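You operate a simulated robot arm through the tools that you are given. There is no shell and no other tool. Be economical: measure what you need, move in short steps, check, and stop when the job is done.

The job below is to be done with a simulated robot arm. You get a single attempt, and the scene is never put back.

Task
Fit the press with the die that the popper card asks for.
Fine: loosen the socket knob, stand the old die on the empty ring, seat the new one, tighten the knob; leave the lever up. Set down upright: steel die. Where these are worked on the way, their far stop is far enough and under half their travel is too little: socket knob.

Only the result counts: the job must be done as asked and must still hold three seconds after the hand-in. Knocking over, shifting, dropping, spilling or breaking anything else fails it.

Robot
A 6-joint arm with a two-finger parallel gripper, fixed in place. Base frame: the origin is at the foot of the arm, x ahead of it, y to its left, z up; the work surface is at about z = 780. Readings come in mm, rad, newtons and seconds.
With the tool pointing down near the work surface it reaches from about 280 to 640 mm from the base axis. Its first joint turns from -2.007 to 2.007 rad. Payload 3.43 kg.
The tool frame sits at the grasp point between the pads (the TCP): z along the fingers, y along the line on which they close. The tips reach 34 mm beyond it. The gripper opens to 128 mm. The fingers are 24 mm wide and 12 mm thick; the gripper's body (48 by 130 mm) begins 96 mm behind the TCP.
Orientation is told as [roll, pitch, yaw] about the base's x, y, z axes, in that order, counted from this pose: with the fingers straight down and closing along the base's y, the tool's x points along the base's -x, its y along +y and its z along -z.

Tools
- The arm moves only by the tool drive_tool. Its argument "rows" is one flat list of numbers, 7 for each row, row after row: the turn, a rotation vector about the base's x, y, z in rad, then the shift along the base's x, y, z in mm, then the finger opening in mm, from 0 to 128. In form: [ax, ay, az, x, y, z, grip, ax, ay, az, x, y, z, grip, ...]. A call has 1 to 12 rows; each row is the pose to reach, as a shift and turn from the pose commanded when the call began. A row lasts 0.2 s, in which the tool goes at most 50 mm and 0.15 rad; a call with a longer step from one row to the next is refused whole, and so is a gripper value outside its range. Where a pose cannot be reached the arm comes as near as it can. A force on the tool above 50 N (or 10 N above the force at the start of the call, whichever is more), or a blocked arm, ends the call early, and 0.2 s more pass. The fingers move at their own pace (about 153 mm/s each) and stop on an object; they squeeze with about 25 N. The grip force told is the motor's: it shows also when the fingers shut on nothing. Time passes only in rows, and 0.2 s behind the last, so rows that repeat a pose let the fingers close. The reply holds the time, the measured pose of the TCP, the force on the tool along the base axes, the opening and the grip force, in the units named above and with some noise, with the torque about the TCP (base axes, N m) and any sound that the robot's microphone picked up.
- Cameras (640 x 400 px; columns grow to the right, rows downward): "scene" is fixed at [212.2, 639.5, 1525.1]; the picture's right is [-0.94, 0.34, 0.00], its down [0.31, 0.85, -0.42] and it looks along [-0.14, -0.40, -0.91] (base axes); focal length 258 px, centre (320, 200). "wrist" rides on the gripper at [76, -11, -160] in the tool frame; the picture's right is [0.15, 0.99, 0.00], its down [-0.88, 0.13, -0.46] and it looks along [-0.45, 0.07, 0.89] (tool axes); focal length 234 px, centre (320, 200). There is no depth. A picture from a camera that has moved, and an enlarged one, comes with that camera's place and axes in the base frame and with its lens. The place of the scene camera against the robot may be out by one fixed shift of up to 18 mm in any direction.
- snapshot(camera): a new picture of that camera. The clock stands still meanwhile.
- slide_trunk(by): slides the trunk up (or, below 0, down) by that many mm; the arm rides with it, the base frame stays. It gives what a move gives, with no picture.
- inspect(camera, box): a new picture of the part [left, top, right, bottom] of that camera's present view, enlarged. The clock stands still meanwhile.
- close_job(): hands the job in; it is judged then, once.

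Go step by step. Nothing tells you positions but the pictures and the camera data: compare them with the known pose of the tool, close in by small moves and look again before you grip or let go. The budget is 120 turns and 64 pictures, counting those below and the enlarged ones. Unless the task says otherwise, let go and move clear before handing in, and close with one line.

The tools are called after "Call:" as a command line: name --argument value ..., lists and objects as JSON in quotes. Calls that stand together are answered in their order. drive_tool: Moves the arm, as the interface text tells. Its arguments: {"type":"object","properties":{"rows":{"type":"array","items":{"type":"number"}}},"required":["rows"]} The other tools are called the same way: slide_trunk (by) slides the trunk up or down; snapshot (camera) takes a picture; inspect (camera, box) takes an enlarged picture of a part of a camera's view; close_job () hands the job in.

At the start:

```text
time_s: 0.0
ee_pos: [85.4, 385.5, 1142.9]
tool_rot: [0.0, 0.0, 0.001]
contact_force: [0.0, 0.4, 0.3]
torque: [0.02, 0.04, 0.02]
finger_gap: 128.0
gripper_force: 0.1
trunk travel left (down, up): [-875.0, 115.0]
```

scene: 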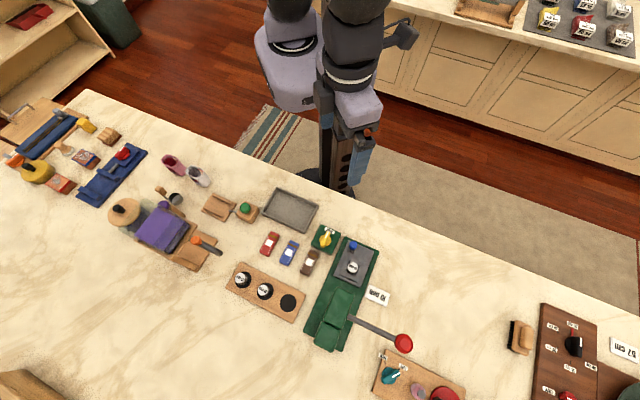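
wrist: 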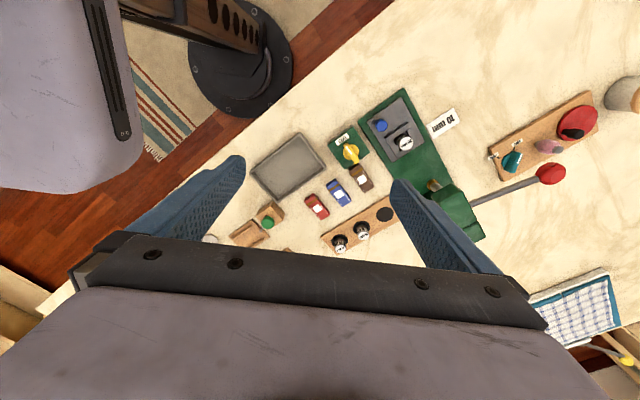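

I see a green press with a grey base (blue knob, die in socket), a rack with two dies and one empty ring, and a card. I look closer first.

Call:
inspect --camera "scene" --box '[220, 220, 420, 345]'

Call:
inspect --camera "wrist" --box '[310, 80, 480, 260]'

Call:
inspect --camera "scene" --box '[330, 230, 400, 310]'

```text
3.20 times, centred on (320, 282) of scene
camera zoom: at [212.2, 639.5, 1525.1], right [-0.94, 0.34, 0.0], down [0.31, 0.85, -0.42], along [-0.14, -0.4, -0.91], focal length 826 px, centre (320, -64)
```

zoom: 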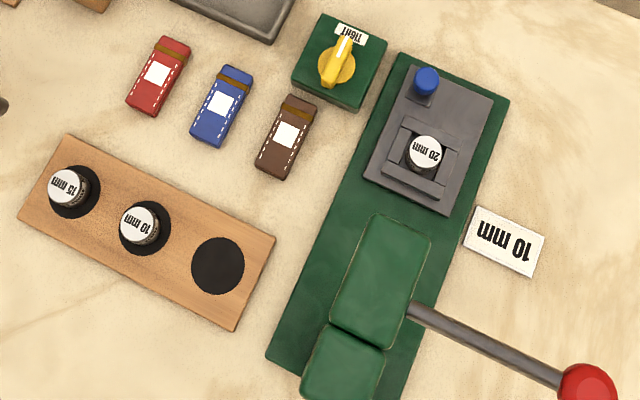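

```text
2.22 times, centred on (395, 170) of wrist
camera zoom: at [9.4, 374.8, 1303.0], right [-0.15, 0.99, 0.0], down [0.88, 0.13, 0.46], along [0.45, 0.07, -0.89], focal length 520 px, centre (153, 267)
```

zoom: 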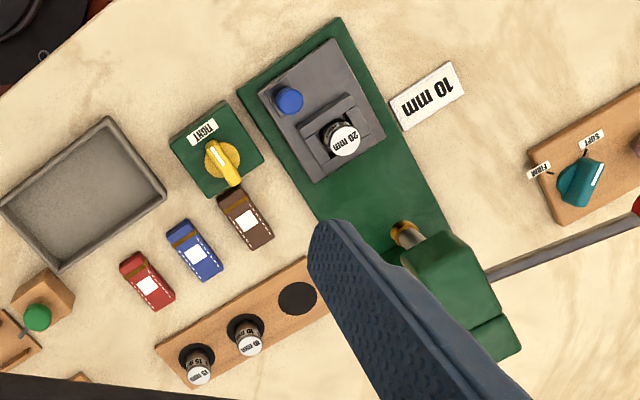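

```text
5.00 times, centred on (365, 270) of scene
camera zoom: at [212.2, 639.5, 1525.1], right [-0.94, 0.34, 0.0], down [0.31, 0.85, -0.42], along [-0.14, -0.4, -0.91], focal length 1291 px, centre (95, -150)
```

zoom: 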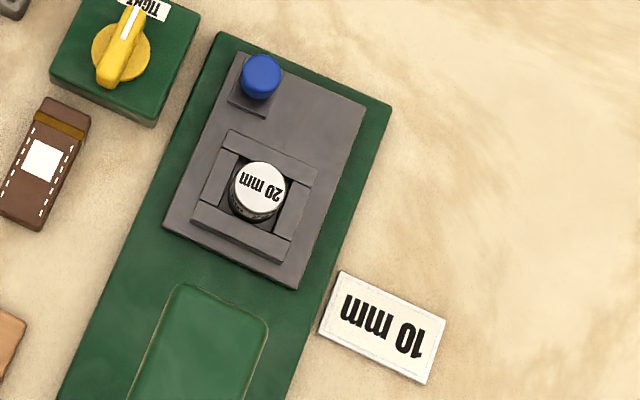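

The card by the press reads "10 mm". The 20 mm die is in the socket and the 10 mm die is in the middle of the rack, with the empty ring beside it. I turn the tool to line up with the press and go lower to see it better.

Call:
drive_tool --rows '[0, 0, 0.13, -5, 10, -24, 128, 0, 0, 0.26, -10, 20, -48, 128, 0, 0, 0.39, -15, 30, -72, 128, 0, 0, 0.52, -20, 40, -96, 128, 0, 0, 0.65, -25, 50, -120, 128, 0, 0, 0.785, -31, 58, -143, 128, 0, 0, 0.785, -31, 58, -143, 128]'

Call:
snapshot --camera "wrist"

```text
time_s: 1.6
ee_pos: [52.7, 444.9, 1000.3]
tool_rot: [0.0, 0.0, 0.787]
contact_force: [-0.7, 0.7, 0.3]
torque: [0.0, -0.02, -0.03]
finger_gap: 128.1
gripper_force: 0.0
trunk travel left (down, up): [-875.0, 115.0]
```

```text
58 pictures are left
camera wrist: at [7.8, 383.0, 1160.9], right [-0.8, 0.59, 0.0], down [0.53, 0.72, 0.46], along [0.27, 0.37, -0.89], focal length 234 px, centre (320, 200)
```

wrist: 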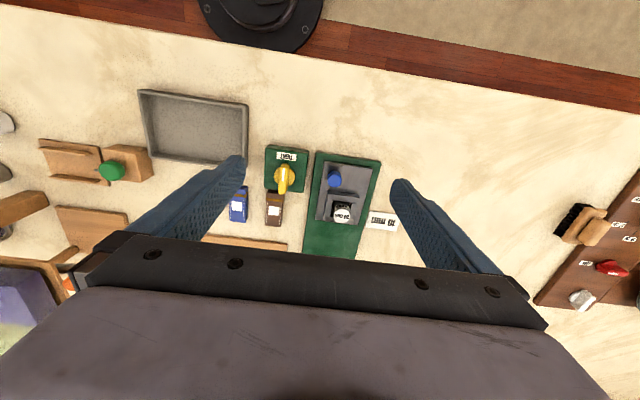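

Now the press is between the fingers; I enlarge.

Call:
inspect --camera "wrist" --box '[250, 140, 410, 240]'

Call:
inspect --camera "scene" --box '[300, 220, 420, 360]'

```text
4.00 times, centred on (330, 190) of wrist
camera zoom: at [7.8, 383.0, 1160.9], right [-0.8, 0.59, 0.0], down [0.53, 0.72, 0.46], along [0.27, 0.37, -0.89], focal length 937 px, centre (280, 240)
```

zoom: 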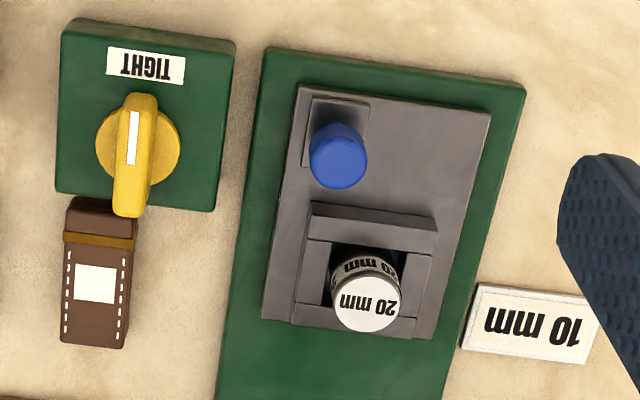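

```text
2.86 times, centred on (360, 290) of scene
camera zoom: at [212.2, 639.5, 1525.1], right [-0.94, 0.34, 0.0], down [0.31, 0.85, -0.42], along [-0.14, -0.4, -0.91], focal length 738 px, centre (206, -57)
```

zoom: 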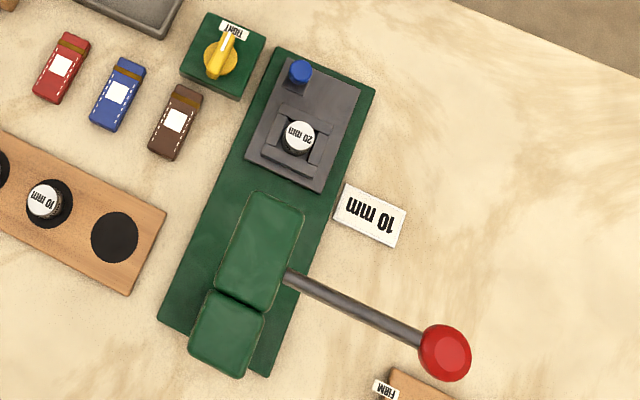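

The yellow knob (pointer on TIGHT) on the green box is the socket knob, its bar roughly along the tool's 45° yaw. I move over it at a safe height and look.

Call:
drive_tool --rows '[0, 0, 0, 26, 4, -30, 128, 0, 0, 0, 52, 8, -60, 90, 0, 0, 0, 78, 12, -100, 60, 0, 0, 0, 78, 12, -100, 50]'

Call:
snapshot --camera "wrist"

Call:
inspect --camera "wrist" --box '[240, 130, 400, 230]'

```text
time_s: 2.6
ee_pos: [129.4, 458.4, 898.3]
tool_rot: [0.001, -0.001, 0.784]
contact_force: [-0.1, 0.6, 0.3]
torque: [0.01, -0.01, -0.03]
finger_gap: 49.9
gripper_force: 0.1
trunk travel left (down, up): [-875.0, 115.0]
```

```text
55 pictures are left
camera wrist: at [85.1, 396.1, 1058.8], right [-0.8, 0.6, 0.0], down [0.53, 0.71, 0.46], along [0.27, 0.37, -0.89], focal length 234 px, centre (320, 200)
```

wrist: 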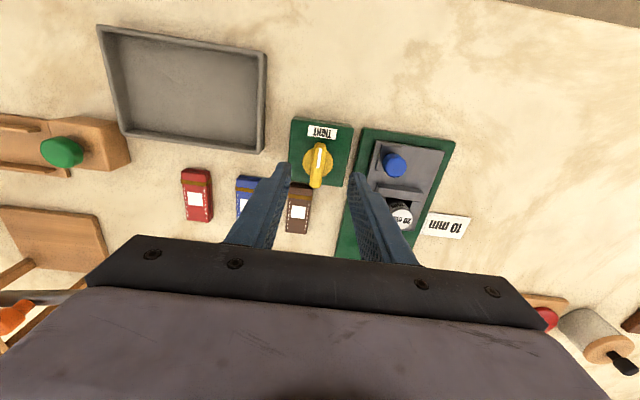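

```text
4.00 times, centred on (320, 180) of wrist
camera zoom: at [85.1, 396.1, 1058.8], right [-0.8, 0.6, 0.0], down [0.53, 0.71, 0.46], along [0.27, 0.37, -0.89], focal length 937 px, centre (320, 280)
```

zoom: 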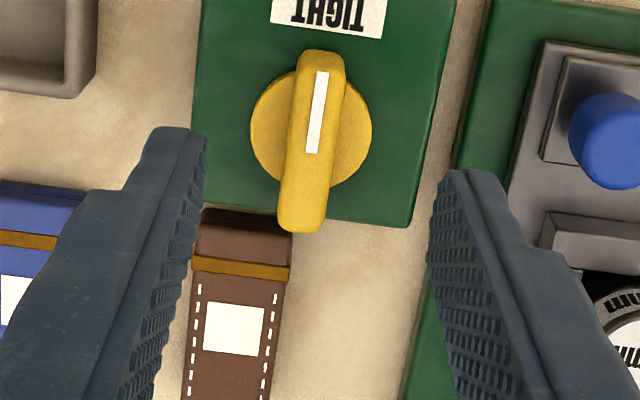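

The pointer bar is centred at about (133, 460) with its top near z = 822. I descend in steps and watch the force.

Call:
drive_tool --rows '[0, 0, 0, 4, 2, -25, 40, 0, 0, 0, 4, 2, -40, 36, 0, 0, 0, 4, 2, -48, 34, 0, 0, 0, 4, 2, -53, 34, 0, 0, 0, 4, 2, -53, 34]'

Call:
snapshot --camera "wrist"

Call:
inspect --camera "wrist" --box '[240, 130, 400, 230]'

```text
time_s: 3.8
ee_pos: [134.2, 458.8, 845.6]
tool_rot: [0.0, 0.002, 0.785]
contact_force: [-0.3, 0.0, 0.0]
torque: [-0.04, 0.02, -0.01]
finger_gap: 33.8
gripper_force: 0.1
trunk travel left (down, up): [-875.0, 115.0]
```

```text
53 pictures are left
camera wrist: at [89.5, 396.7, 1006.2], right [-0.8, 0.6, 0.0], down [0.53, 0.71, 0.46], along [0.27, 0.37, -0.89], focal length 234 px, centre (320, 200)
```

wrist: 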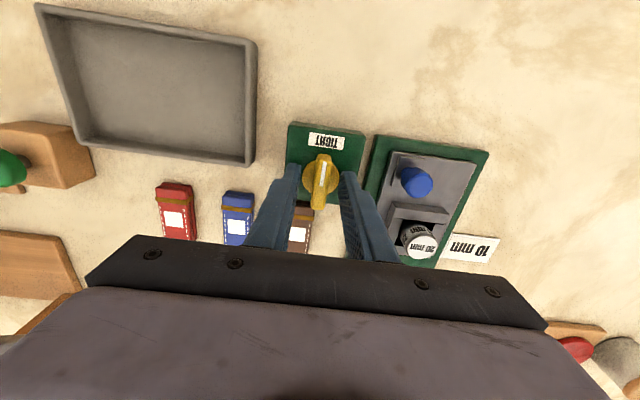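

```text
4.00 times, centred on (320, 180) of wrist
camera zoom: at [89.5, 396.7, 1006.2], right [-0.8, 0.6, 0.0], down [0.53, 0.71, 0.46], along [0.27, 0.37, -0.89], focal length 937 px, centre (320, 280)
```

zoom: 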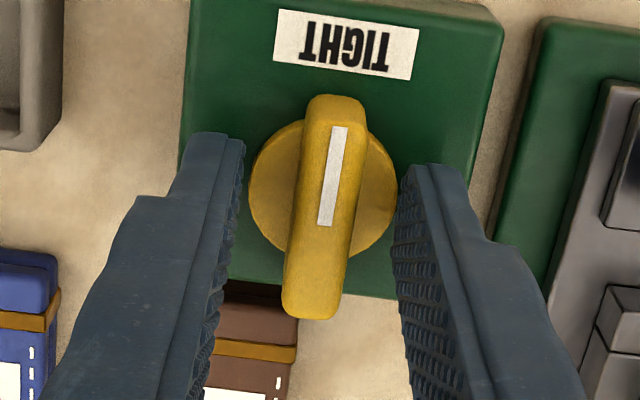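

The fingers straddle the bar. I nudge to its axis, lower slightly and close.

Call:
drive_tool --rows '[0, 0, 0, 0.8, 1.5, -3, 34, 0, 0, 0, 0.8, 1.5, -3, 0, 0, 0, 0, 0.8, 1.5, -3, 0, 0, 0, 0, 0.8, 1.5, -3, 0]'

```text
time_s: 4.8
ee_pos: [136.2, 460.7, 842.5]
tool_rot: [0.0, 0.0, 0.784]
contact_force: [-7.2, 4.2, -1.6]
torque: [-0.1, 0.52, 0.05]
finger_gap: 12.7
gripper_force: 45.0
trunk travel left (down, up): [-875.0, 115.0]
```

The bar is gripped (12.7 mm). I try a counter-clockwise turn.

Call:
drive_tool --rows '[0, 0, 0.1, 0, 0, 0, 0, 0, 0, 0.2, 0, 0, 0, 0, 0, 0, 0.3, 0, 0, 0, 0]'

Call:
inspect --camera "wrist" --box '[240, 130, 400, 230]'

```text
time_s: 5.6
ee_pos: [136.1, 461.0, 843.5]
tool_rot: [0.0, 0.0, 1.087]
contact_force: [-8.1, 3.5, -9.1]
torque: [1.01, -0.16, -0.02]
finger_gap: 12.9
gripper_force: 44.8
trunk travel left (down, up): [-875.0, 115.0]
```

```text
4.00 times, centred on (320, 180) of wrist
camera zoom: at [110.5, 388.1, 1003.0], right [-0.94, 0.33, 0.0], down [0.29, 0.84, 0.46], along [0.15, 0.43, -0.89], focal length 937 px, centre (320, 280)
```

zoom: 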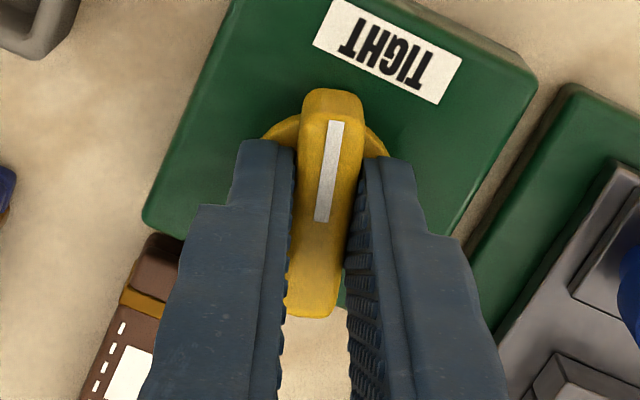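

It turns freely counter-clockwise. I carry on toward the far stop.

Call:
drive_tool --rows '[0, 0, 0.12, 0, 0, 0, 0, 0, 0, 0.24, 0, 0, 0, 0, 0, 0, 0.36, 0, 0, 0, 0, 0, 0, 0.48, 0, 0, 0, 0, 0, 0, 0.6, 0, 0, 0, 0]'

```text
time_s: 6.8
ee_pos: [136.7, 460.3, 843.7]
tool_rot: [0.0, 0.0, 1.688]
contact_force: [-8.8, 6.1, -15.6]
torque: [1.08, 0.36, -0.01]
finger_gap: 13.0
gripper_force: 45.1
trunk travel left (down, up): [-875.0, 115.0]
```

Still free, with a slight axial load building up. I continue, letting the tool rise a touch.

Call:
drive_tool --rows '[0, 0, 0.12, 0, 0, 0.5, 0, 0, 0, 0.24, 0, 0, 1, 0, 0, 0, 0.36, 0, 0, 1, 0, 0, 0, 0.48, 0, 0, 1, 0]'

Call:
inspect --camera "wrist" --box '[240, 130, 400, 230]'

```text
time_s: 7.8
ee_pos: [136.3, 460.6, 843.4]
tool_rot: [0.002, 0.004, 2.168]
contact_force: [-8.3, 6.5, -20.8]
torque: [0.16, -0.02, -0.06]
finger_gap: 12.9
gripper_force: 45.4
trunk travel left (down, up): [-875.0, 115.0]
```

```text
4.00 times, centred on (320, 180) of wrist
camera zoom: at [188.2, 404.7, 1003.4], right [-0.74, -0.68, 0.0], down [-0.6, 0.66, 0.45], along [-0.31, 0.33, -0.89], focal length 937 px, centre (320, 280)
```

zoom: 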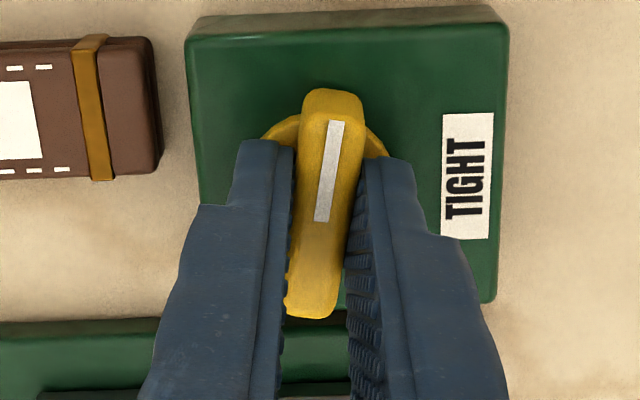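

79° turned and no stop yet. I take back the rise and carry on.

Call:
drive_tool --rows '[0, 0, 0.06, 0, 0, -1.5, 0, 0, 0, 0.12, 0, 0, -2, 0, 0, 0, 0.18, 0, 0, -2, 0, 0, 0, 0.24, 0, 0, -2, 0]'

```text
time_s: 8.8
ee_pos: [136.4, 460.4, 842.7]
tool_rot: [0.0, 0.0, 2.402]
contact_force: [-3.1, 5.0, -6.3]
torque: [-0.01, 0.02, -1.28]
finger_gap: 13.3
gripper_force: 45.2
trunk travel left (down, up): [-875.0, 115.0]
```

A resisting torque of −1.28 N m appears at about 93°: that looks like the far stop. I check with a small push and look at the picture.

Call:
drive_tool --rows '[0, 0, 0.05, 0, 0, 0, 0]'

Call:
inspect --camera "wrist" --box '[240, 130, 400, 230]'

```text
time_s: 9.2
ee_pos: [136.9, 459.4, 844.0]
tool_rot: [0.0, 0.001, 2.452]
contact_force: [-2.8, 3.3, -4.2]
torque: [0.42, 0.51, -1.37]
finger_gap: 14.6
gripper_force: 45.2
trunk travel left (down, up): [-875.0, 115.0]
```

```text
4.00 times, centred on (320, 180) of wrist
camera zoom: at [202.5, 420.5, 1003.1], right [-0.51, -0.86, 0.0], down [-0.76, 0.46, 0.46], along [-0.39, 0.24, -0.89], focal length 937 px, centre (320, 280)
```

zoom: 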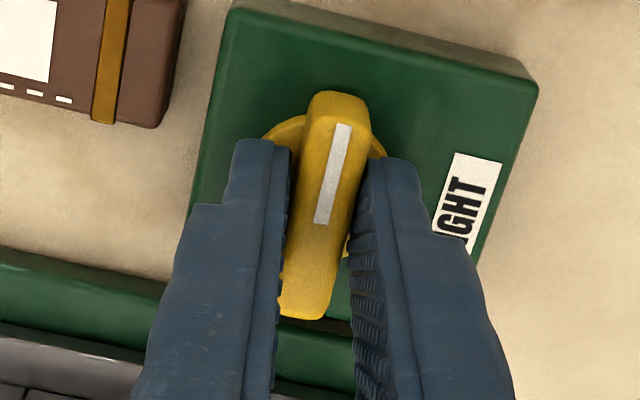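

The bar slips in the fingers, so the stop is reached and the knob is loose. I relax, open, rise, then turn back to 45° on the way to the socket.

Call:
drive_tool --rows '[0, 0, -0.08, 0, 0, 0, 0, 0, 0, -0.08, 0, 0, 0, 34, 0, 0, -0.08, 0, 0, 0, 34, 0, 0, -0.08, 0, 0, 30, 34, 0, 0, -0.08, 0, 0, 70, 34]'

Call:
drive_tool --rows '[0, 0, -0.14, 0, 0, 20, 34, 0, 0, -0.28, 0, 0, 20, 34, 0, 0, -0.42, 0, 0, 20, 34, 0, 0, -0.56, -5, 10, 20, 34, 0, 0, -0.7, -10, 20, 20, 34, 0, 0, -0.84, -15, 30, 20, 40, 0, 0, -0.98, -20, 40, 20, 50, 0, 0, -1.12, -25, 55, 20, 60, 0, 0, -1.26, -30, 70, 20, 64, 0, 0, -1.4, -35, 85, 20, 64, 0, 0, -1.54, -40, 100, 20, 64, 0, 0, -1.585, -40, 100, 20, 64]'

Call:
snapshot --camera "wrist"

Call:
inspect --camera "wrist" --box '[240, 130, 400, 230]'

```text
time_s: 10.4
ee_pos: [137.3, 459.5, 914.3]
tool_rot: [0.001, 0.0, 2.375]
contact_force: [-0.8, -0.3, -0.5]
torque: [0.06, -0.01, 0.01]
finger_gap: 33.8
gripper_force: 0.0
trunk travel left (down, up): [-875.0, 115.0]
```

```text
time_s: 13.0
ee_pos: [95.2, 559.7, 933.4]
tool_rot: [0.0, -0.001, 0.789]
contact_force: [-0.4, 0.5, -0.2]
torque: [0.01, -0.03, 0.0]
finger_gap: 64.0
gripper_force: 0.1
trunk travel left (down, up): [-875.0, 115.0]
```

```text
48 pictures are left
camera wrist: at [51.1, 497.1, 1093.2], right [-0.8, 0.59, 0.0], down [0.53, 0.72, 0.46], along [0.27, 0.37, -0.89], focal length 234 px, centre (320, 200)
```

wrist: 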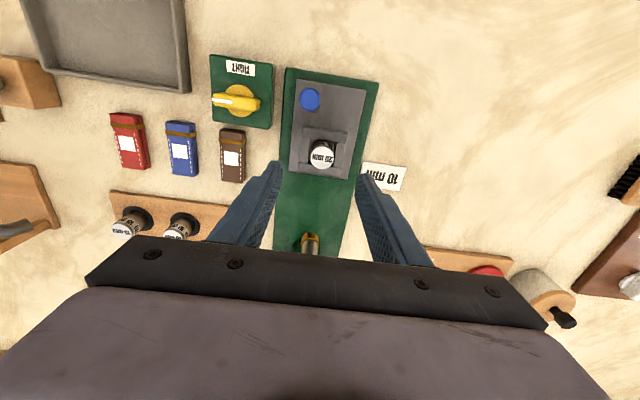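

```text
4.00 times, centred on (320, 180) of wrist
camera zoom: at [51.1, 497.1, 1093.2], right [-0.8, 0.59, 0.0], down [0.53, 0.72, 0.46], along [0.27, 0.37, -0.89], focal length 937 px, centre (320, 280)
```

zoom: 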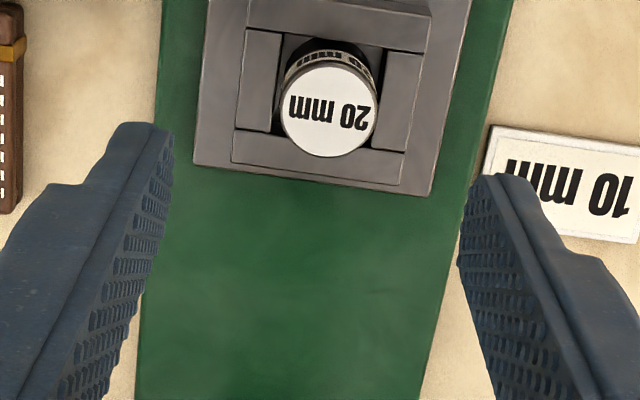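

The old die is at about (96, 564), its top near z = 831, within a square frame whose top is near 812. I lower with a modest opening to just above the frame and check.

Call:
drive_tool --rows '[0, 0, 0, 1, 4, -30, 48, 0, 0, 0, 1, 4, -55, 46, 0, 0, 0, 1, 4, -70, 46, 0, 0, 0, 1, 4, -80, 46, 0, 0, 0, 1, 4, -80, 46]'

Call:
inspect --camera "wrist" --box '[240, 130, 400, 230]'

Call:
inspect --camera "scene" --box '[300, 220, 420, 360]'

```text
time_s: 14.2
ee_pos: [96.9, 562.8, 853.0]
tool_rot: [0.0, 0.0, 0.791]
contact_force: [0.6, 0.3, -0.1]
torque: [0.01, -0.01, 0.0]
finger_gap: 46.0
gripper_force: 0.1
trunk travel left (down, up): [-875.0, 115.0]
```

```text
4.00 times, centred on (320, 180) of wrist
camera zoom: at [52.7, 501.4, 1013.4], right [-0.81, 0.59, 0.0], down [0.53, 0.72, 0.46], along [0.27, 0.37, -0.89], focal length 937 px, centre (320, 280)
```

zoom: 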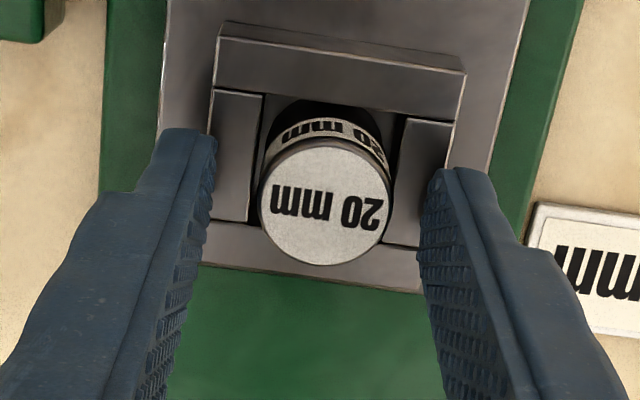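

```text
2.86 times, centred on (360, 290) of scene
camera zoom: at [212.2, 639.5, 1525.1], right [-0.94, 0.34, 0.0], down [0.31, 0.85, -0.42], along [-0.14, -0.4, -0.91], focal length 738 px, centre (206, -57)
```

zoom: 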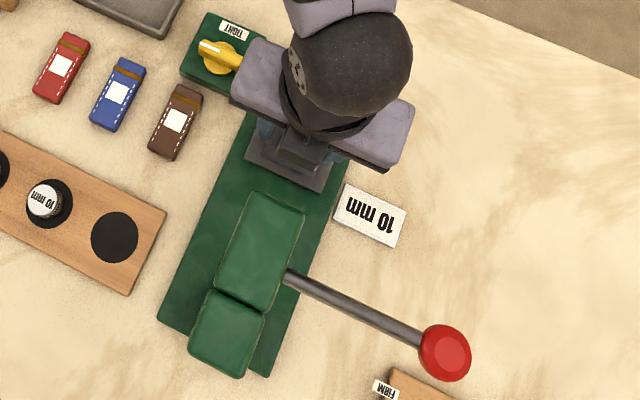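

The die is centred between the fingers. I lower 4 mm more and close on it.

Call:
drive_tool --rows '[0, 0, 0, 0, 0.6, -4, 46, 0, 0, 0, 0, 0.6, -4, 0, 0, 0, 0, 0, 0.6, -4, 0, 0, 0, 0, 0, 0.6, -4, 0]'

Call:
inspect --camera "wrist" --box '[240, 130, 400, 230]'

```text
time_s: 15.2
ee_pos: [98.1, 563.9, 848.7]
tool_rot: [0.002, -0.001, 0.79]
contact_force: [-0.3, 0.2, 0.4]
torque: [-0.02, -0.03, 0.02]
finger_gap: 27.1
gripper_force: 24.9
trunk travel left (down, up): [-875.0, 115.0]
```

```text
4.00 times, centred on (320, 180) of wrist
camera zoom: at [52.7, 502.1, 1009.5], right [-0.81, 0.59, 0.0], down [0.53, 0.72, 0.46], along [0.27, 0.37, -0.89], focal length 937 px, centre (320, 280)
```

zoom: 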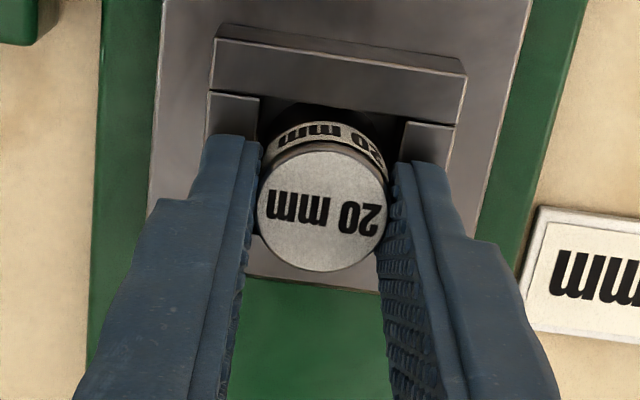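

Gripped at 27 mm width, with almost no side load. I lift slowly.

Call:
drive_tool --rows '[0, 0, 0, 0, 0, 3, 0, 0, 0, 0, 0, 0, 10, 0, 0, 0, 0, 0, 0, 25, 0, 0, 0, 0, 0, 0, 45, 0, 0, 0, 0, 0, 0, 70, 0]'

Call:
snapshot --camera "wrist"

```text
time_s: 16.4
ee_pos: [96.3, 564.3, 920.3]
tool_rot: [-0.001, 0.001, 0.79]
contact_force: [0.3, 0.4, -0.8]
torque: [-0.01, 0.0, 0.05]
finger_gap: 27.1
gripper_force: 25.2
trunk travel left (down, up): [-875.0, 115.0]
```

```text
43 pictures are left
camera wrist: at [51.5, 502.3, 1080.6], right [-0.81, 0.59, 0.0], down [0.53, 0.72, 0.46], along [0.27, 0.37, -0.89], focal length 234 px, centre (320, 200)
```

wrist: 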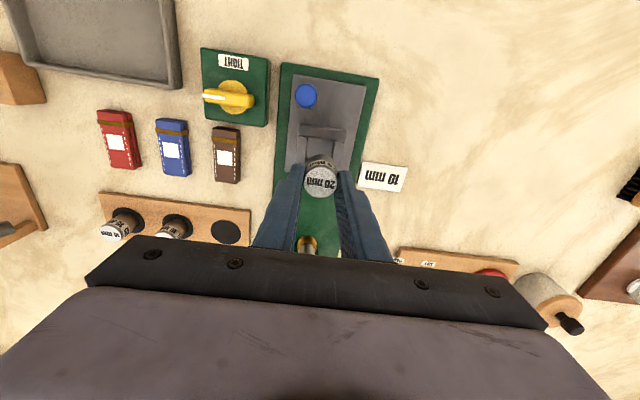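

The die is out and the frame is empty. I carry it high, around the base side of the press head, to above the empty ring near (281, 582).

Call:
drive_tool --rows '[0, 0, 0, 0, -35, 10, 0, 0, 0, 0, 30, -60, 15, 0, 0, 0, 0, 70, -60, 15, 0, 0, 0, 0, 110, -47, 15, 0, 0, 0, 0, 140, -25, 15, 0, 0, 0, 0, 165, 0, 15, 0, 0, 0, 0, 185, 18, 15, 0, 0, 0, 0, 185, 18, 15, 0]'

Call:
snapshot --camera "wrist"

Call:
snapshot --camera "scene"

```text
time_s: 18.2
ee_pos: [273.1, 563.5, 934.8]
tool_rot: [0.0, 0.001, 0.792]
contact_force: [0.6, 0.5, -1.0]
torque: [-0.04, -0.01, 0.02]
finger_gap: 27.2
gripper_force: 25.1
out of reach, approached as far as the arm can: row 7, 8
trunk travel left (down, up): [-875.0, 115.0]
```

```text
42 pictures are left
camera wrist: at [227.8, 502.8, 1094.6], right [-0.81, 0.59, 0.0], down [0.53, 0.72, 0.45], along [0.27, 0.37, -0.89], focal length 234 px, centre (320, 200)
```

wrist: 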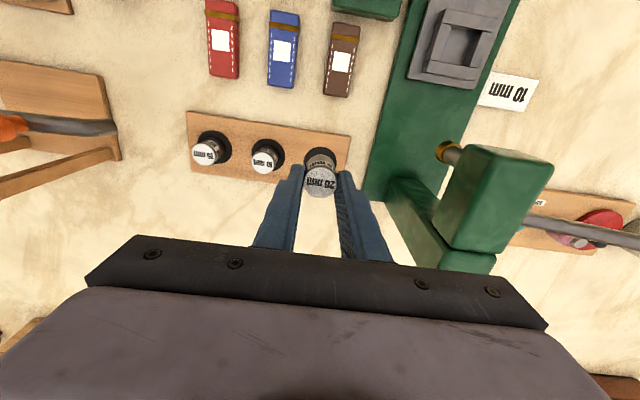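

```text
41 pictures are left
```

scene: 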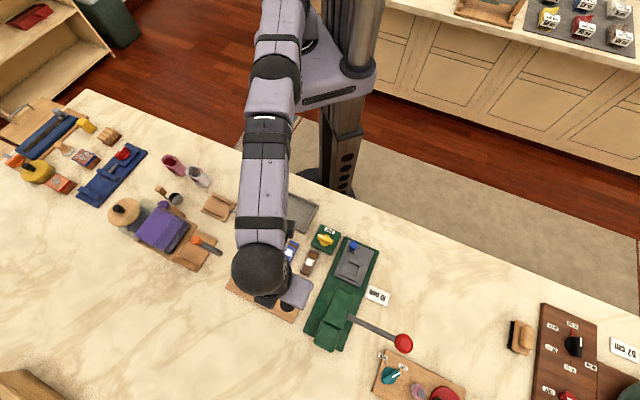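

The arm is at the edge of its reach about 20 mm short of the ring. I lower the trunk a little so that the arm can stretch further, after raising the tool slightly and pulling back.

Call:
drive_tool --rows '[0, 0, 0, -8, -18, 20, 0, 0, 0, 0, -12, -26, 40, 0]'

Call:
slide_trunk --by -60

```text
time_s: 18.8
ee_pos: [260.0, 536.1, 973.7]
tool_rot: [0.001, 0.0, 0.791]
contact_force: [-0.5, 0.3, -1.7]
torque: [0.02, 0.02, 0.03]
finger_gap: 26.9
gripper_force: 24.7
trunk travel left (down, up): [-875.0, 115.0]
```

```text
time_s: 19.8
ee_pos: [260.0, 535.9, 914.7]
tool_rot: [0.001, -0.001, 0.792]
contact_force: [-1.0, 0.2, -1.7]
torque: [0.01, 0.01, -0.04]
finger_gap: 26.9
gripper_force: 25.1
trunk travel left (down, up): [-815.0, 175.0]
```

Call:
drive_tool --rows '[0, 0, 0, 10, 22, 0, 0, 0, 0, 0, 20.5, 45.5, 0, 0, 0, 0, 0, 20.5, 45.5, 0, 0]'

```text
time_s: 20.6
ee_pos: [271.6, 565.3, 911.5]
tool_rot: [-0.001, 0.002, 0.791]
contact_force: [-0.6, 0.2, -1.7]
torque: [0.02, 0.01, -0.01]
finger_gap: 26.7
gripper_force: 25.4
out of reach, approached as far as the arm can: row 2, 3
trunk travel left (down, up): [-815.0, 175.0]
```

Straight down reaches only r ≈ 627, and the ring lies at r ≈ 646. A small outward tilt (about 5°) about the closing axis will bridge that; the die will right itself when let go. First I yaw so the closing axis is square to the reach direction.

Call:
drive_tool --rows '[0, 0, 0.11, -10, -15, 0, 0, 0, 0, 0.22, -10, -15, 0, 0, 0, 0, 0.33, -10, -15, 0, 0, 0, 0, 0.33, -10, -15, 0, 0]'

Call:
drive_tool --rows '[0.036, -0.0175, 0, 4, 8, 0, 0, 0.072, -0.035, 0, 9, 17, 0, 0, 0.072, -0.035, 0, 9, 17, 0, 0]'

Call:
snapshot --camera "wrist"

```text
time_s: 21.6
ee_pos: [265.1, 550.0, 913.9]
tool_rot: [0.0, 0.0, 1.123]
contact_force: [0.1, -0.1, -1.8]
torque: [0.01, 0.04, 0.01]
finger_gap: 27.1
gripper_force: 25.1
trunk travel left (down, up): [-815.0, 175.0]
```

```text
time_s: 22.4
ee_pos: [271.4, 567.5, 912.8]
tool_rot: [0.001, -0.079, 1.122]
contact_force: [0.2, -0.1, -2.0]
torque: [0.0, 0.01, 0.02]
finger_gap: 27.0
gripper_force: 24.7
trunk travel left (down, up): [-815.0, 175.0]
```

```text
40 pictures are left
camera wrist: at [244.4, 482.7, 1066.9], right [-0.95, 0.3, -0.01], down [0.25, 0.81, 0.53], along [0.17, 0.5, -0.85], focal length 234 px, centre (320, 200)
```

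wrist: 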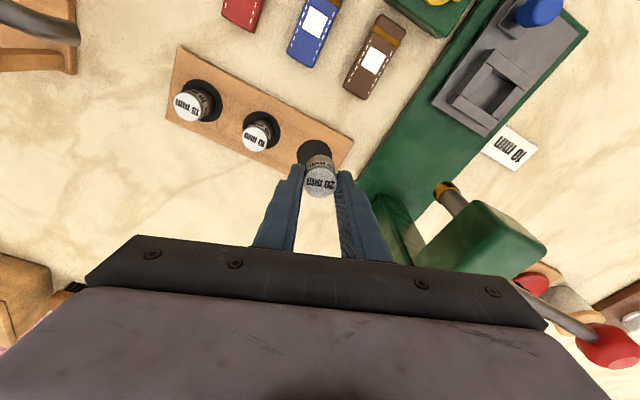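

The ring's centre is at about (281.5, 582.5) on a rack top of z ≈ 794. I move over it at this height, then lower with the trunk.

Call:
drive_tool --rows '[0, 0, 0, 8.5, 11.6, 0, 0, 0, 0, 0, 8.5, 11.6, 0, 0]'

Call:
slide_trunk --by -50

Call:
inspect --camera "wrist" --box '[200, 80, 420, 220]'

```text
time_s: 23.0
ee_pos: [280.0, 578.5, 914.9]
tool_rot: [0.002, -0.082, 1.121]
contact_force: [-0.6, 1.3, -0.8]
torque: [-0.06, 0.03, -0.02]
finger_gap: 26.7
gripper_force: 25.0
trunk travel left (down, up): [-815.0, 175.0]
```

```text
time_s: 23.9
ee_pos: [280.1, 579.4, 862.7]
tool_rot: [0.002, -0.08, 1.118]
contact_force: [0.8, -1.0, -1.7]
torque: [0.03, 0.01, 0.0]
finger_gap: 27.0
gripper_force: 24.6
trunk travel left (down, up): [-765.0, 225.0]
```

```text
2.86 times, centred on (310, 150) of wrist
camera zoom: at [252.2, 494.5, 1017.3], right [-0.95, 0.3, -0.01], down [0.25, 0.81, 0.52], along [0.17, 0.5, -0.85], focal length 669 px, centre (349, 343)
```

zoom: 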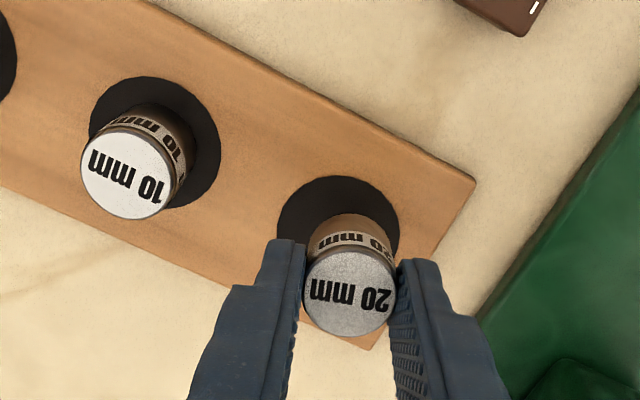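

The ring lies about 4.5 mm to the +x side of the die's foot. I correct that, then lower in small steps until I feel contact.

Call:
drive_tool --rows '[0, 0, 0, 4.4, -1.4, 0, 0, 0, 0, 0, 4.4, -1.4, -4, 0, 0, 0, 0, 4.4, -1.4, -8, 0, 0, 0, 0, 4.4, -1.4, -8, 0]'

Call:
inspect --camera "wrist" --box '[200, 80, 420, 220]'

```text
time_s: 24.9
ee_pos: [284.3, 577.0, 855.1]
tool_rot: [0.001, -0.08, 1.12]
contact_force: [-0.7, 0.6, -1.7]
torque: [-0.03, 0.02, 0.0]
finger_gap: 27.0
gripper_force: 25.2
trunk travel left (down, up): [-765.0, 225.0]
```

```text
2.86 times, centred on (310, 150) of wrist
camera zoom: at [256.5, 493.0, 1009.6], right [-0.95, 0.3, -0.01], down [0.25, 0.81, 0.52], along [0.17, 0.5, -0.85], focal length 669 px, centre (349, 343)
```

zoom: 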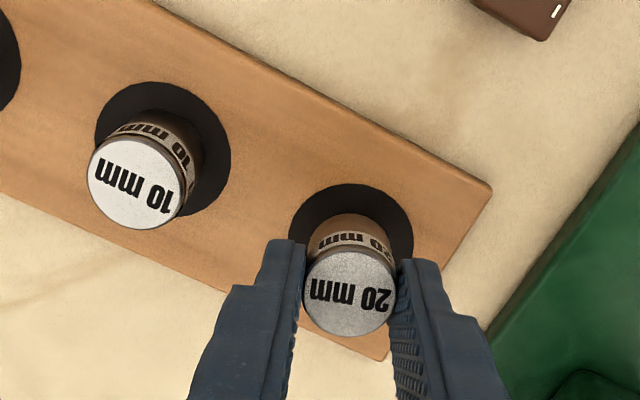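

Well lined up. I continue down in 2 mm steps.

Call:
drive_tool --rows '[0, 0, 0, 0, 0, -2, 0, 0, 0, 0, 0, 0, -4, 0, 0, 0, 0, 0, 0, -6, 0, 0, 0, 0, 0, 0, -6, 0]'

```text
time_s: 25.9
ee_pos: [283.8, 578.3, 849.3]
tool_rot: [-0.001, -0.081, 1.12]
contact_force: [0.1, 0.1, -0.6]
torque: [0.01, 0.02, 0.03]
finger_gap: 26.8
gripper_force: 25.1
trunk travel left (down, up): [-765.0, 225.0]
```

Call:
drive_tool --rows '[0, 0, 0, 0, 0, -1, 0, 0, 0, 0, 0, 0, -2, 0, 0, 0, 0, 0, 0, -2, 0]'

Call:
inspect --camera "wrist" --box '[200, 80, 420, 220]'

```text
time_s: 26.7
ee_pos: [285.4, 577.9, 848.5]
tool_rot: [-0.001, -0.079, 1.121]
contact_force: [0.0, -0.7, -1.7]
torque: [-0.03, -0.01, 0.04]
finger_gap: 26.9
gripper_force: 25.0
trunk travel left (down, up): [-765.0, 225.0]
```

```text
2.86 times, centred on (310, 150) of wrist
camera zoom: at [256.7, 493.3, 1001.2], right [-0.95, 0.3, -0.01], down [0.25, 0.81, 0.52], along [0.17, 0.5, -0.85], focal length 669 px, centre (349, 343)
```

zoom: 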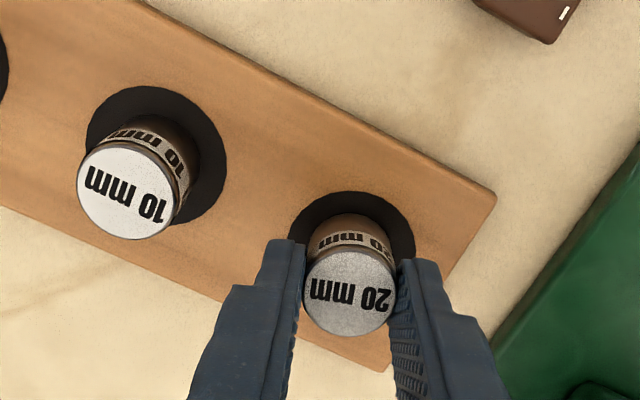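

Call:
drive_tool --rows '[0, 0, 0, 0, 0, -1.5, 0, 0, 0, 0, 0, 0, -3, 0, 0, 0, 0, 0, 0, -4, 0, 0, 0, 0, 0, 0, -4, 0]'

```text
time_s: 27.7
ee_pos: [284.5, 577.5, 843.9]
tool_rot: [-0.001, -0.081, 1.12]
contact_force: [0.8, -0.2, -0.7]
torque: [0.0, 0.01, 0.02]
finger_gap: 27.2
gripper_force: 25.4
trunk travel left (down, up): [-765.0, 225.0]
```

Call:
drive_tool --rows '[0, 0, 0, 0, 0, -1, 0, 0, 0, 0, 0, 0, -2, 0, 0, 0, 0, 0, 0, -3, 0, 0, 0, 0, 0, 0, -3, 0]'

Call:
inspect --camera "wrist" --box '[200, 80, 420, 220]'

```text
time_s: 28.7
ee_pos: [285.0, 578.5, 840.4]
tool_rot: [-0.001, -0.081, 1.121]
contact_force: [1.0, -1.2, -1.8]
torque: [0.04, 0.01, 0.01]
finger_gap: 26.9
gripper_force: 24.8
trunk travel left (down, up): [-765.0, 225.0]
```

```text
2.86 times, centred on (310, 150) of wrist
camera zoom: at [256.7, 493.1, 994.2], right [-0.95, 0.3, -0.01], down [0.25, 0.81, 0.52], along [0.17, 0.5, -0.85], focal length 669 px, centre (349, 343)
```

zoom: 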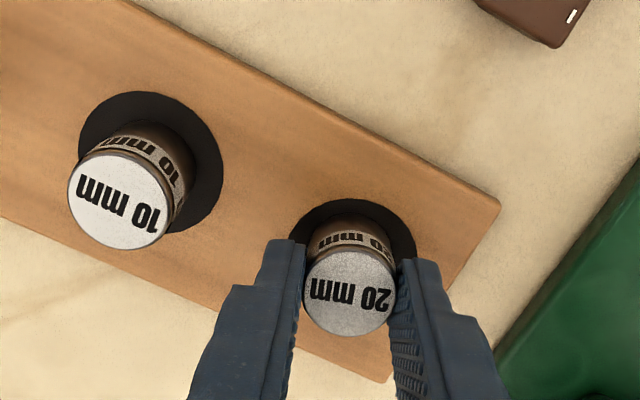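

The die is nearly down, but its foot sits about 5 mm on the near side of the ring centre. I shift outward and look again.

Call:
drive_tool --rows '[0, 0, 0, 0, 0, 2, 0, 0, 0, 0, 1.5, 4.7, 2, 0, 0, 0, 0, 1.5, 4.7, 2, 0]'

Call:
inspect --camera "wrist" --box '[260, 110, 380, 190]'

```text
time_s: 29.5
ee_pos: [286.1, 581.9, 843.1]
tool_rot: [-0.001, -0.08, 1.121]
contact_force: [0.3, 0.5, -2.0]
torque: [0.0, 0.01, -0.02]
finger_gap: 26.8
gripper_force: 25.4
trunk travel left (down, up): [-765.0, 225.0]
```

```text
5.00 times, centred on (320, 150) of wrist
camera zoom: at [257.9, 496.9, 997.1], right [-0.95, 0.3, -0.01], down [0.25, 0.81, 0.53], along [0.17, 0.5, -0.85], focal length 1171 px, centre (320, 450)
```

zoom: 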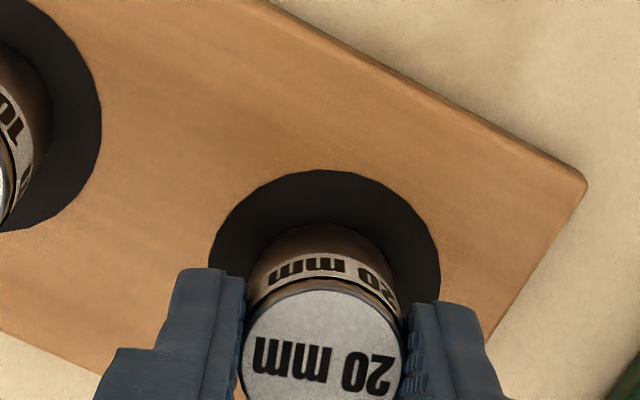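

Now the foot is well centred in the ring. I lower until contact.

Call:
drive_tool --rows '[0, 0, 0, 0, 0, -2, 0, 0, 0, 0, 0, 0, -4, 0, 0, 0, 0, 0, 0, -5, 0, 0, 0, 0, 0, 0, -5, 0]'

```text
time_s: 30.5
ee_pos: [285.8, 581.9, 839.5]
tool_rot: [-0.001, -0.084, 1.121]
contact_force: [-0.6, -1.6, 4.2]
torque: [-0.1, 0.01, 0.0]
finger_gap: 26.8
gripper_force: 25.0
trunk travel left (down, up): [-765.0, 225.0]
```

Contact felt (+6 N change). I open gently so that the die settles upright.

Call:
drive_tool --rows '[0, 0, 0, 0, 0, 0, 28, 0, 0, 0, 0, 0, 0, 31, 0, 0, 0, 0, 0, 0, 40, 0, 0, 0, 0, 0, 0, 46]'

Call:
inspect --camera "wrist" --box '[200, 80, 420, 220]'

```text
time_s: 31.5
ee_pos: [285.9, 582.2, 839.2]
tool_rot: [0.001, -0.081, 1.12]
contact_force: [0.7, 0.0, 0.3]
torque: [0.01, 0.01, -0.02]
finger_gap: 46.0
gripper_force: 0.0
trunk travel left (down, up): [-765.0, 225.0]
```

```text
2.86 times, centred on (310, 150) of wrist
camera zoom: at [257.1, 497.4, 992.1], right [-0.95, 0.3, -0.01], down [0.25, 0.81, 0.53], along [0.17, 0.5, -0.85], focal length 669 px, centre (349, 343)
```

zoom: 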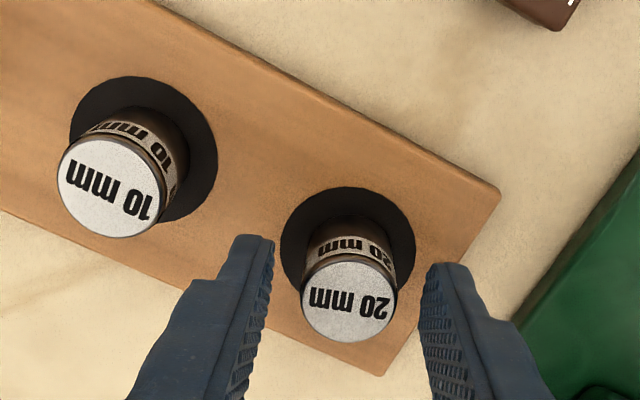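

The 20 mm die stands upright on its ring. I rise, yaw back to 45° (keeping the tilt) and go above the 10 mm die near (335, 533).

Call:
drive_tool --rows '[0, 0, 0, -0.7, -1.4, 20, 46, 0, 0, 0, -2, -4, 60, 46, 0, 0, -0.11, 15, -15, 60, 46, 0, 0, -0.22, 30, -32, 60, 46, 0, 0, -0.33, 48, -50, 60, 46, 0, 0, -0.33, 48, -50, 55, 46]'

Call:
snapshot --camera "wrist"

```text
time_s: 32.9
ee_pos: [334.9, 531.8, 892.9]
tool_rot: [0.0, -0.078, 0.789]
contact_force: [0.3, -0.2, 0.6]
torque: [0.0, 0.0, -0.01]
finger_gap: 46.0
gripper_force: 0.1
trunk travel left (down, up): [-765.0, 225.0]
```

```text
33 pictures are left
camera wrist: at [280.1, 461.1, 1046.2], right [-0.8, 0.59, -0.01], down [0.5, 0.69, 0.52], along [0.32, 0.42, -0.85], focal length 234 px, centre (320, 200)
```

wrist: 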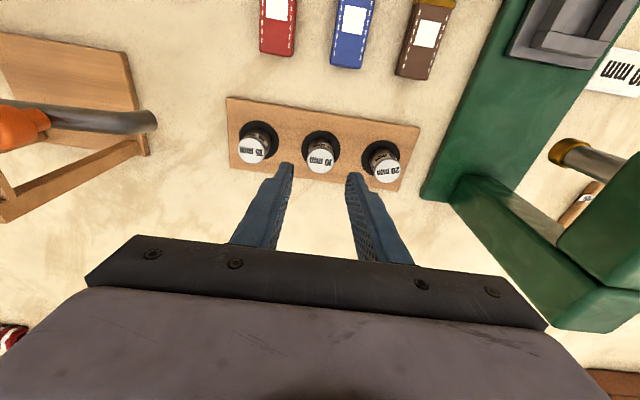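

The 10 mm die is centred near (333, 531). I lower to just above it and check.

Call:
drive_tool --rows '[0, 0, 0, -3, -2.5, -15, 46, 0, 0, 0, -3, -2.5, -32, 46, 0, 0, 0, -3, -2.5, -32, 46]'

Call:
inspect --camera "wrist" --box '[240, 110, 400, 210]'

```text
time_s: 33.7
ee_pos: [330.4, 530.0, 860.5]
tool_rot: [0.0, -0.078, 0.791]
contact_force: [-0.5, 0.0, 0.4]
torque: [0.0, 0.04, 0.02]
finger_gap: 45.9
gripper_force: 0.0
trunk travel left (down, up): [-765.0, 225.0]
```

```text
4.00 times, centred on (320, 160) of wrist
camera zoom: at [277.3, 459.1, 1014.5], right [-0.81, 0.59, -0.01], down [0.5, 0.69, 0.53], along [0.32, 0.42, -0.85], focal length 937 px, centre (320, 360)
```

zoom: 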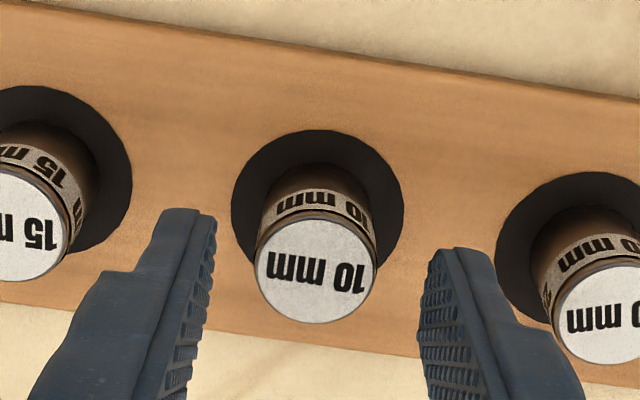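

Good alignment, a couple of millimetres short. I shift, lower to grip height and close.

Call:
drive_tool --rows '[0, 0, 0, 2, 2.5, 0, 46, 0, 0, 0, 2, 2.5, -10, 46, 0, 0, 0, 2, 2.5, -20, 46, 0, 0, 0, 2, 2.5, -20, 46]'

Call:
inspect --camera "wrist" --box '[240, 110, 400, 210]'

```text
time_s: 34.7
ee_pos: [332.0, 532.2, 840.4]
tool_rot: [-0.001, -0.08, 0.79]
contact_force: [0.5, 0.1, -0.2]
torque: [0.01, 0.01, -0.02]
finger_gap: 45.9
gripper_force: 0.0
trunk travel left (down, up): [-765.0, 225.0]
```

```text
4.00 times, centred on (320, 160) of wrist
camera zoom: at [278.5, 461.4, 994.8], right [-0.81, 0.59, -0.01], down [0.5, 0.69, 0.52], along [0.32, 0.42, -0.85], focal length 937 px, centre (320, 360)
```

zoom: 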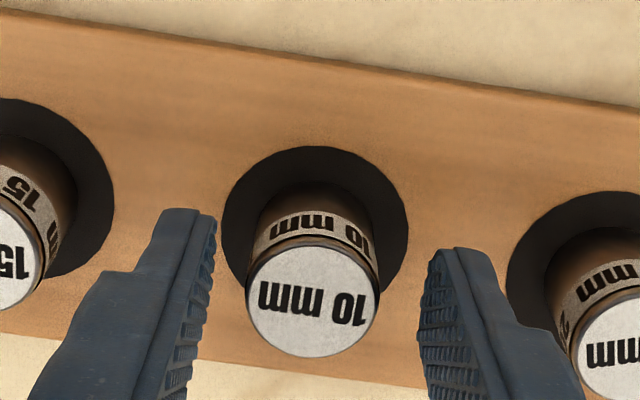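

Call:
drive_tool --rows '[0, 0, 0, 0.7, -0.5, 0, 40, 0, 0, 0, 0.7, -0.5, 0, 0, 0, 0, 0, 0.7, -0.5, 0, 0, 0, 0, 0, 0.7, -0.5, 0, 0]'

Call:
drive_tool --rows '[0, 0, 0, 0, 0, 3, 0, 0, 0, 0, 0, 0, 12, 0, 0, 0, 0, 0, 0, 35, 0, 0, 0, 0, 0, 0, 70, 0, 0, 0, 0, 0, 0, 90, 0]'

Call:
snapshot --camera "wrist"

```text
time_s: 35.7
ee_pos: [334.1, 531.4, 839.8]
tool_rot: [0.0, -0.08, 0.791]
contact_force: [0.6, -0.1, -0.6]
torque: [0.02, 0.07, -0.03]
finger_gap: 27.0
gripper_force: 24.9
trunk travel left (down, up): [-765.0, 225.0]
```

```text
time_s: 36.9
ee_pos: [334.9, 533.6, 931.8]
tool_rot: [0.0, -0.08, 0.791]
contact_force: [-1.2, 0.1, -1.9]
torque: [-0.02, 0.02, 0.0]
finger_gap: 27.0
gripper_force: 25.0
trunk travel left (down, up): [-765.0, 225.0]
```

```text
30 pictures are left
camera wrist: at [280.6, 461.9, 1086.3], right [-0.81, 0.59, -0.01], down [0.5, 0.69, 0.52], along [0.32, 0.42, -0.85], focal length 234 px, centre (320, 200)
```

wrist: 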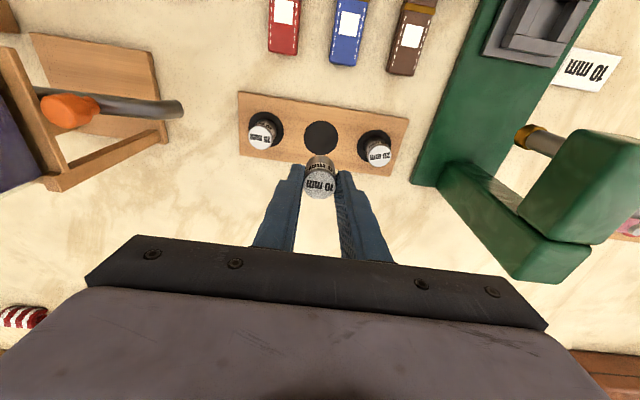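

The 10 mm die is in hand. I carry it back around the base side of the press head to above the socket.

Call:
drive_tool --rows '[0, 0, 0, -40, -20, 5, 0, 0, 0, 0, -85, -33, 8, 0, 0, 0, 0, -130, -40, 8, 0, 0, 0, 0, -175, -40, 8, 0, 0, 0, 0, -210, -20, 8, 0, 0, 0, 0, -230, 8, 8, 0, 0, 0, 0, -239.4, 29, 0, 0, 0, 0, 0, -239.4, 29, -20, 0, 0, 0, 0, -239.4, 29, -20, 0]'

Call:
snapshot --camera "wrist"

Call:
inspect --camera "wrist" --box '[240, 110, 400, 210]'

```text
time_s: 38.9
ee_pos: [93.1, 560.7, 909.0]
tool_rot: [0.001, -0.079, 0.791]
contact_force: [0.5, 0.2, -0.8]
torque: [0.01, 0.0, 0.0]
finger_gap: 26.9
gripper_force: 24.2
trunk travel left (down, up): [-765.0, 225.0]
```

```text
29 pictures are left
camera wrist: at [40.9, 490.1, 1062.8], right [-0.81, 0.59, -0.01], down [0.5, 0.69, 0.52], along [0.32, 0.42, -0.85], focal length 234 px, centre (320, 200)
```

wrist: 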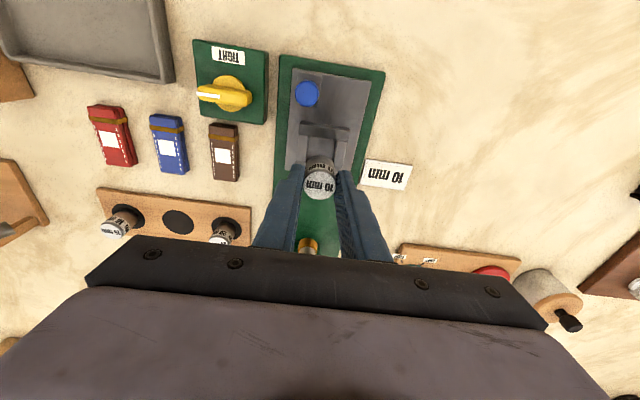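

```text
4.00 times, centred on (320, 160) of wrist
camera zoom: at [40.9, 490.1, 1062.8], right [-0.81, 0.59, -0.01], down [0.5, 0.69, 0.52], along [0.32, 0.42, -0.85], focal length 937 px, centre (320, 360)
```

zoom: 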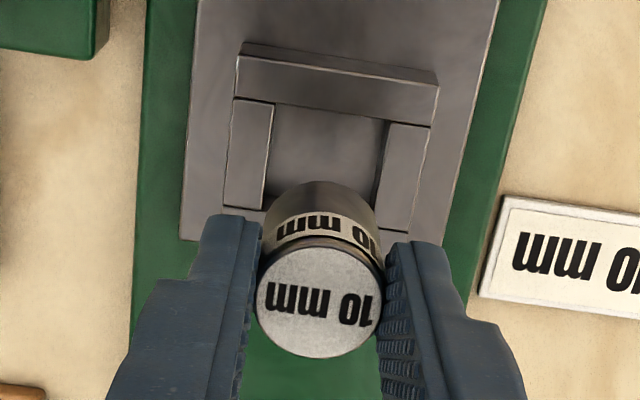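

The die's axis appears to be over the socket centre (97, 564) already. I lower to just above the frame and check.

Call:
drive_tool --rows '[0, 0, 0, 0, 0, -15, 0, 0, 0, 0, 0, 0, -30, 0, 0, 0, 0, 0, 0, -38, 0, 0, 0, 0, 0, 0, -38, 0]'

Call:
inspect --camera "wrist" --box '[260, 120, 380, 200]'

```text
time_s: 39.9
ee_pos: [94.5, 560.3, 870.1]
tool_rot: [0.001, -0.08, 0.791]
contact_force: [0.6, -1.1, -1.5]
torque: [0.0, -0.05, 0.06]
finger_gap: 26.9
gripper_force: 24.9
trunk travel left (down, up): [-765.0, 225.0]
```

```text
5.00 times, centred on (320, 160) of wrist
camera zoom: at [40.3, 489.3, 1025.1], right [-0.81, 0.59, -0.01], down [0.5, 0.69, 0.52], along [0.32, 0.42, -0.85], focal length 1171 px, centre (320, 400)
```

zoom: 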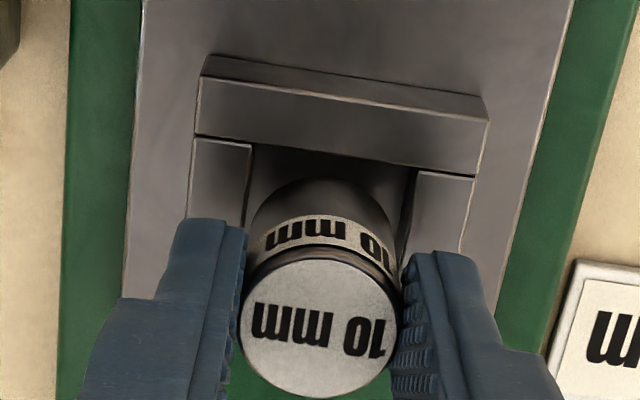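

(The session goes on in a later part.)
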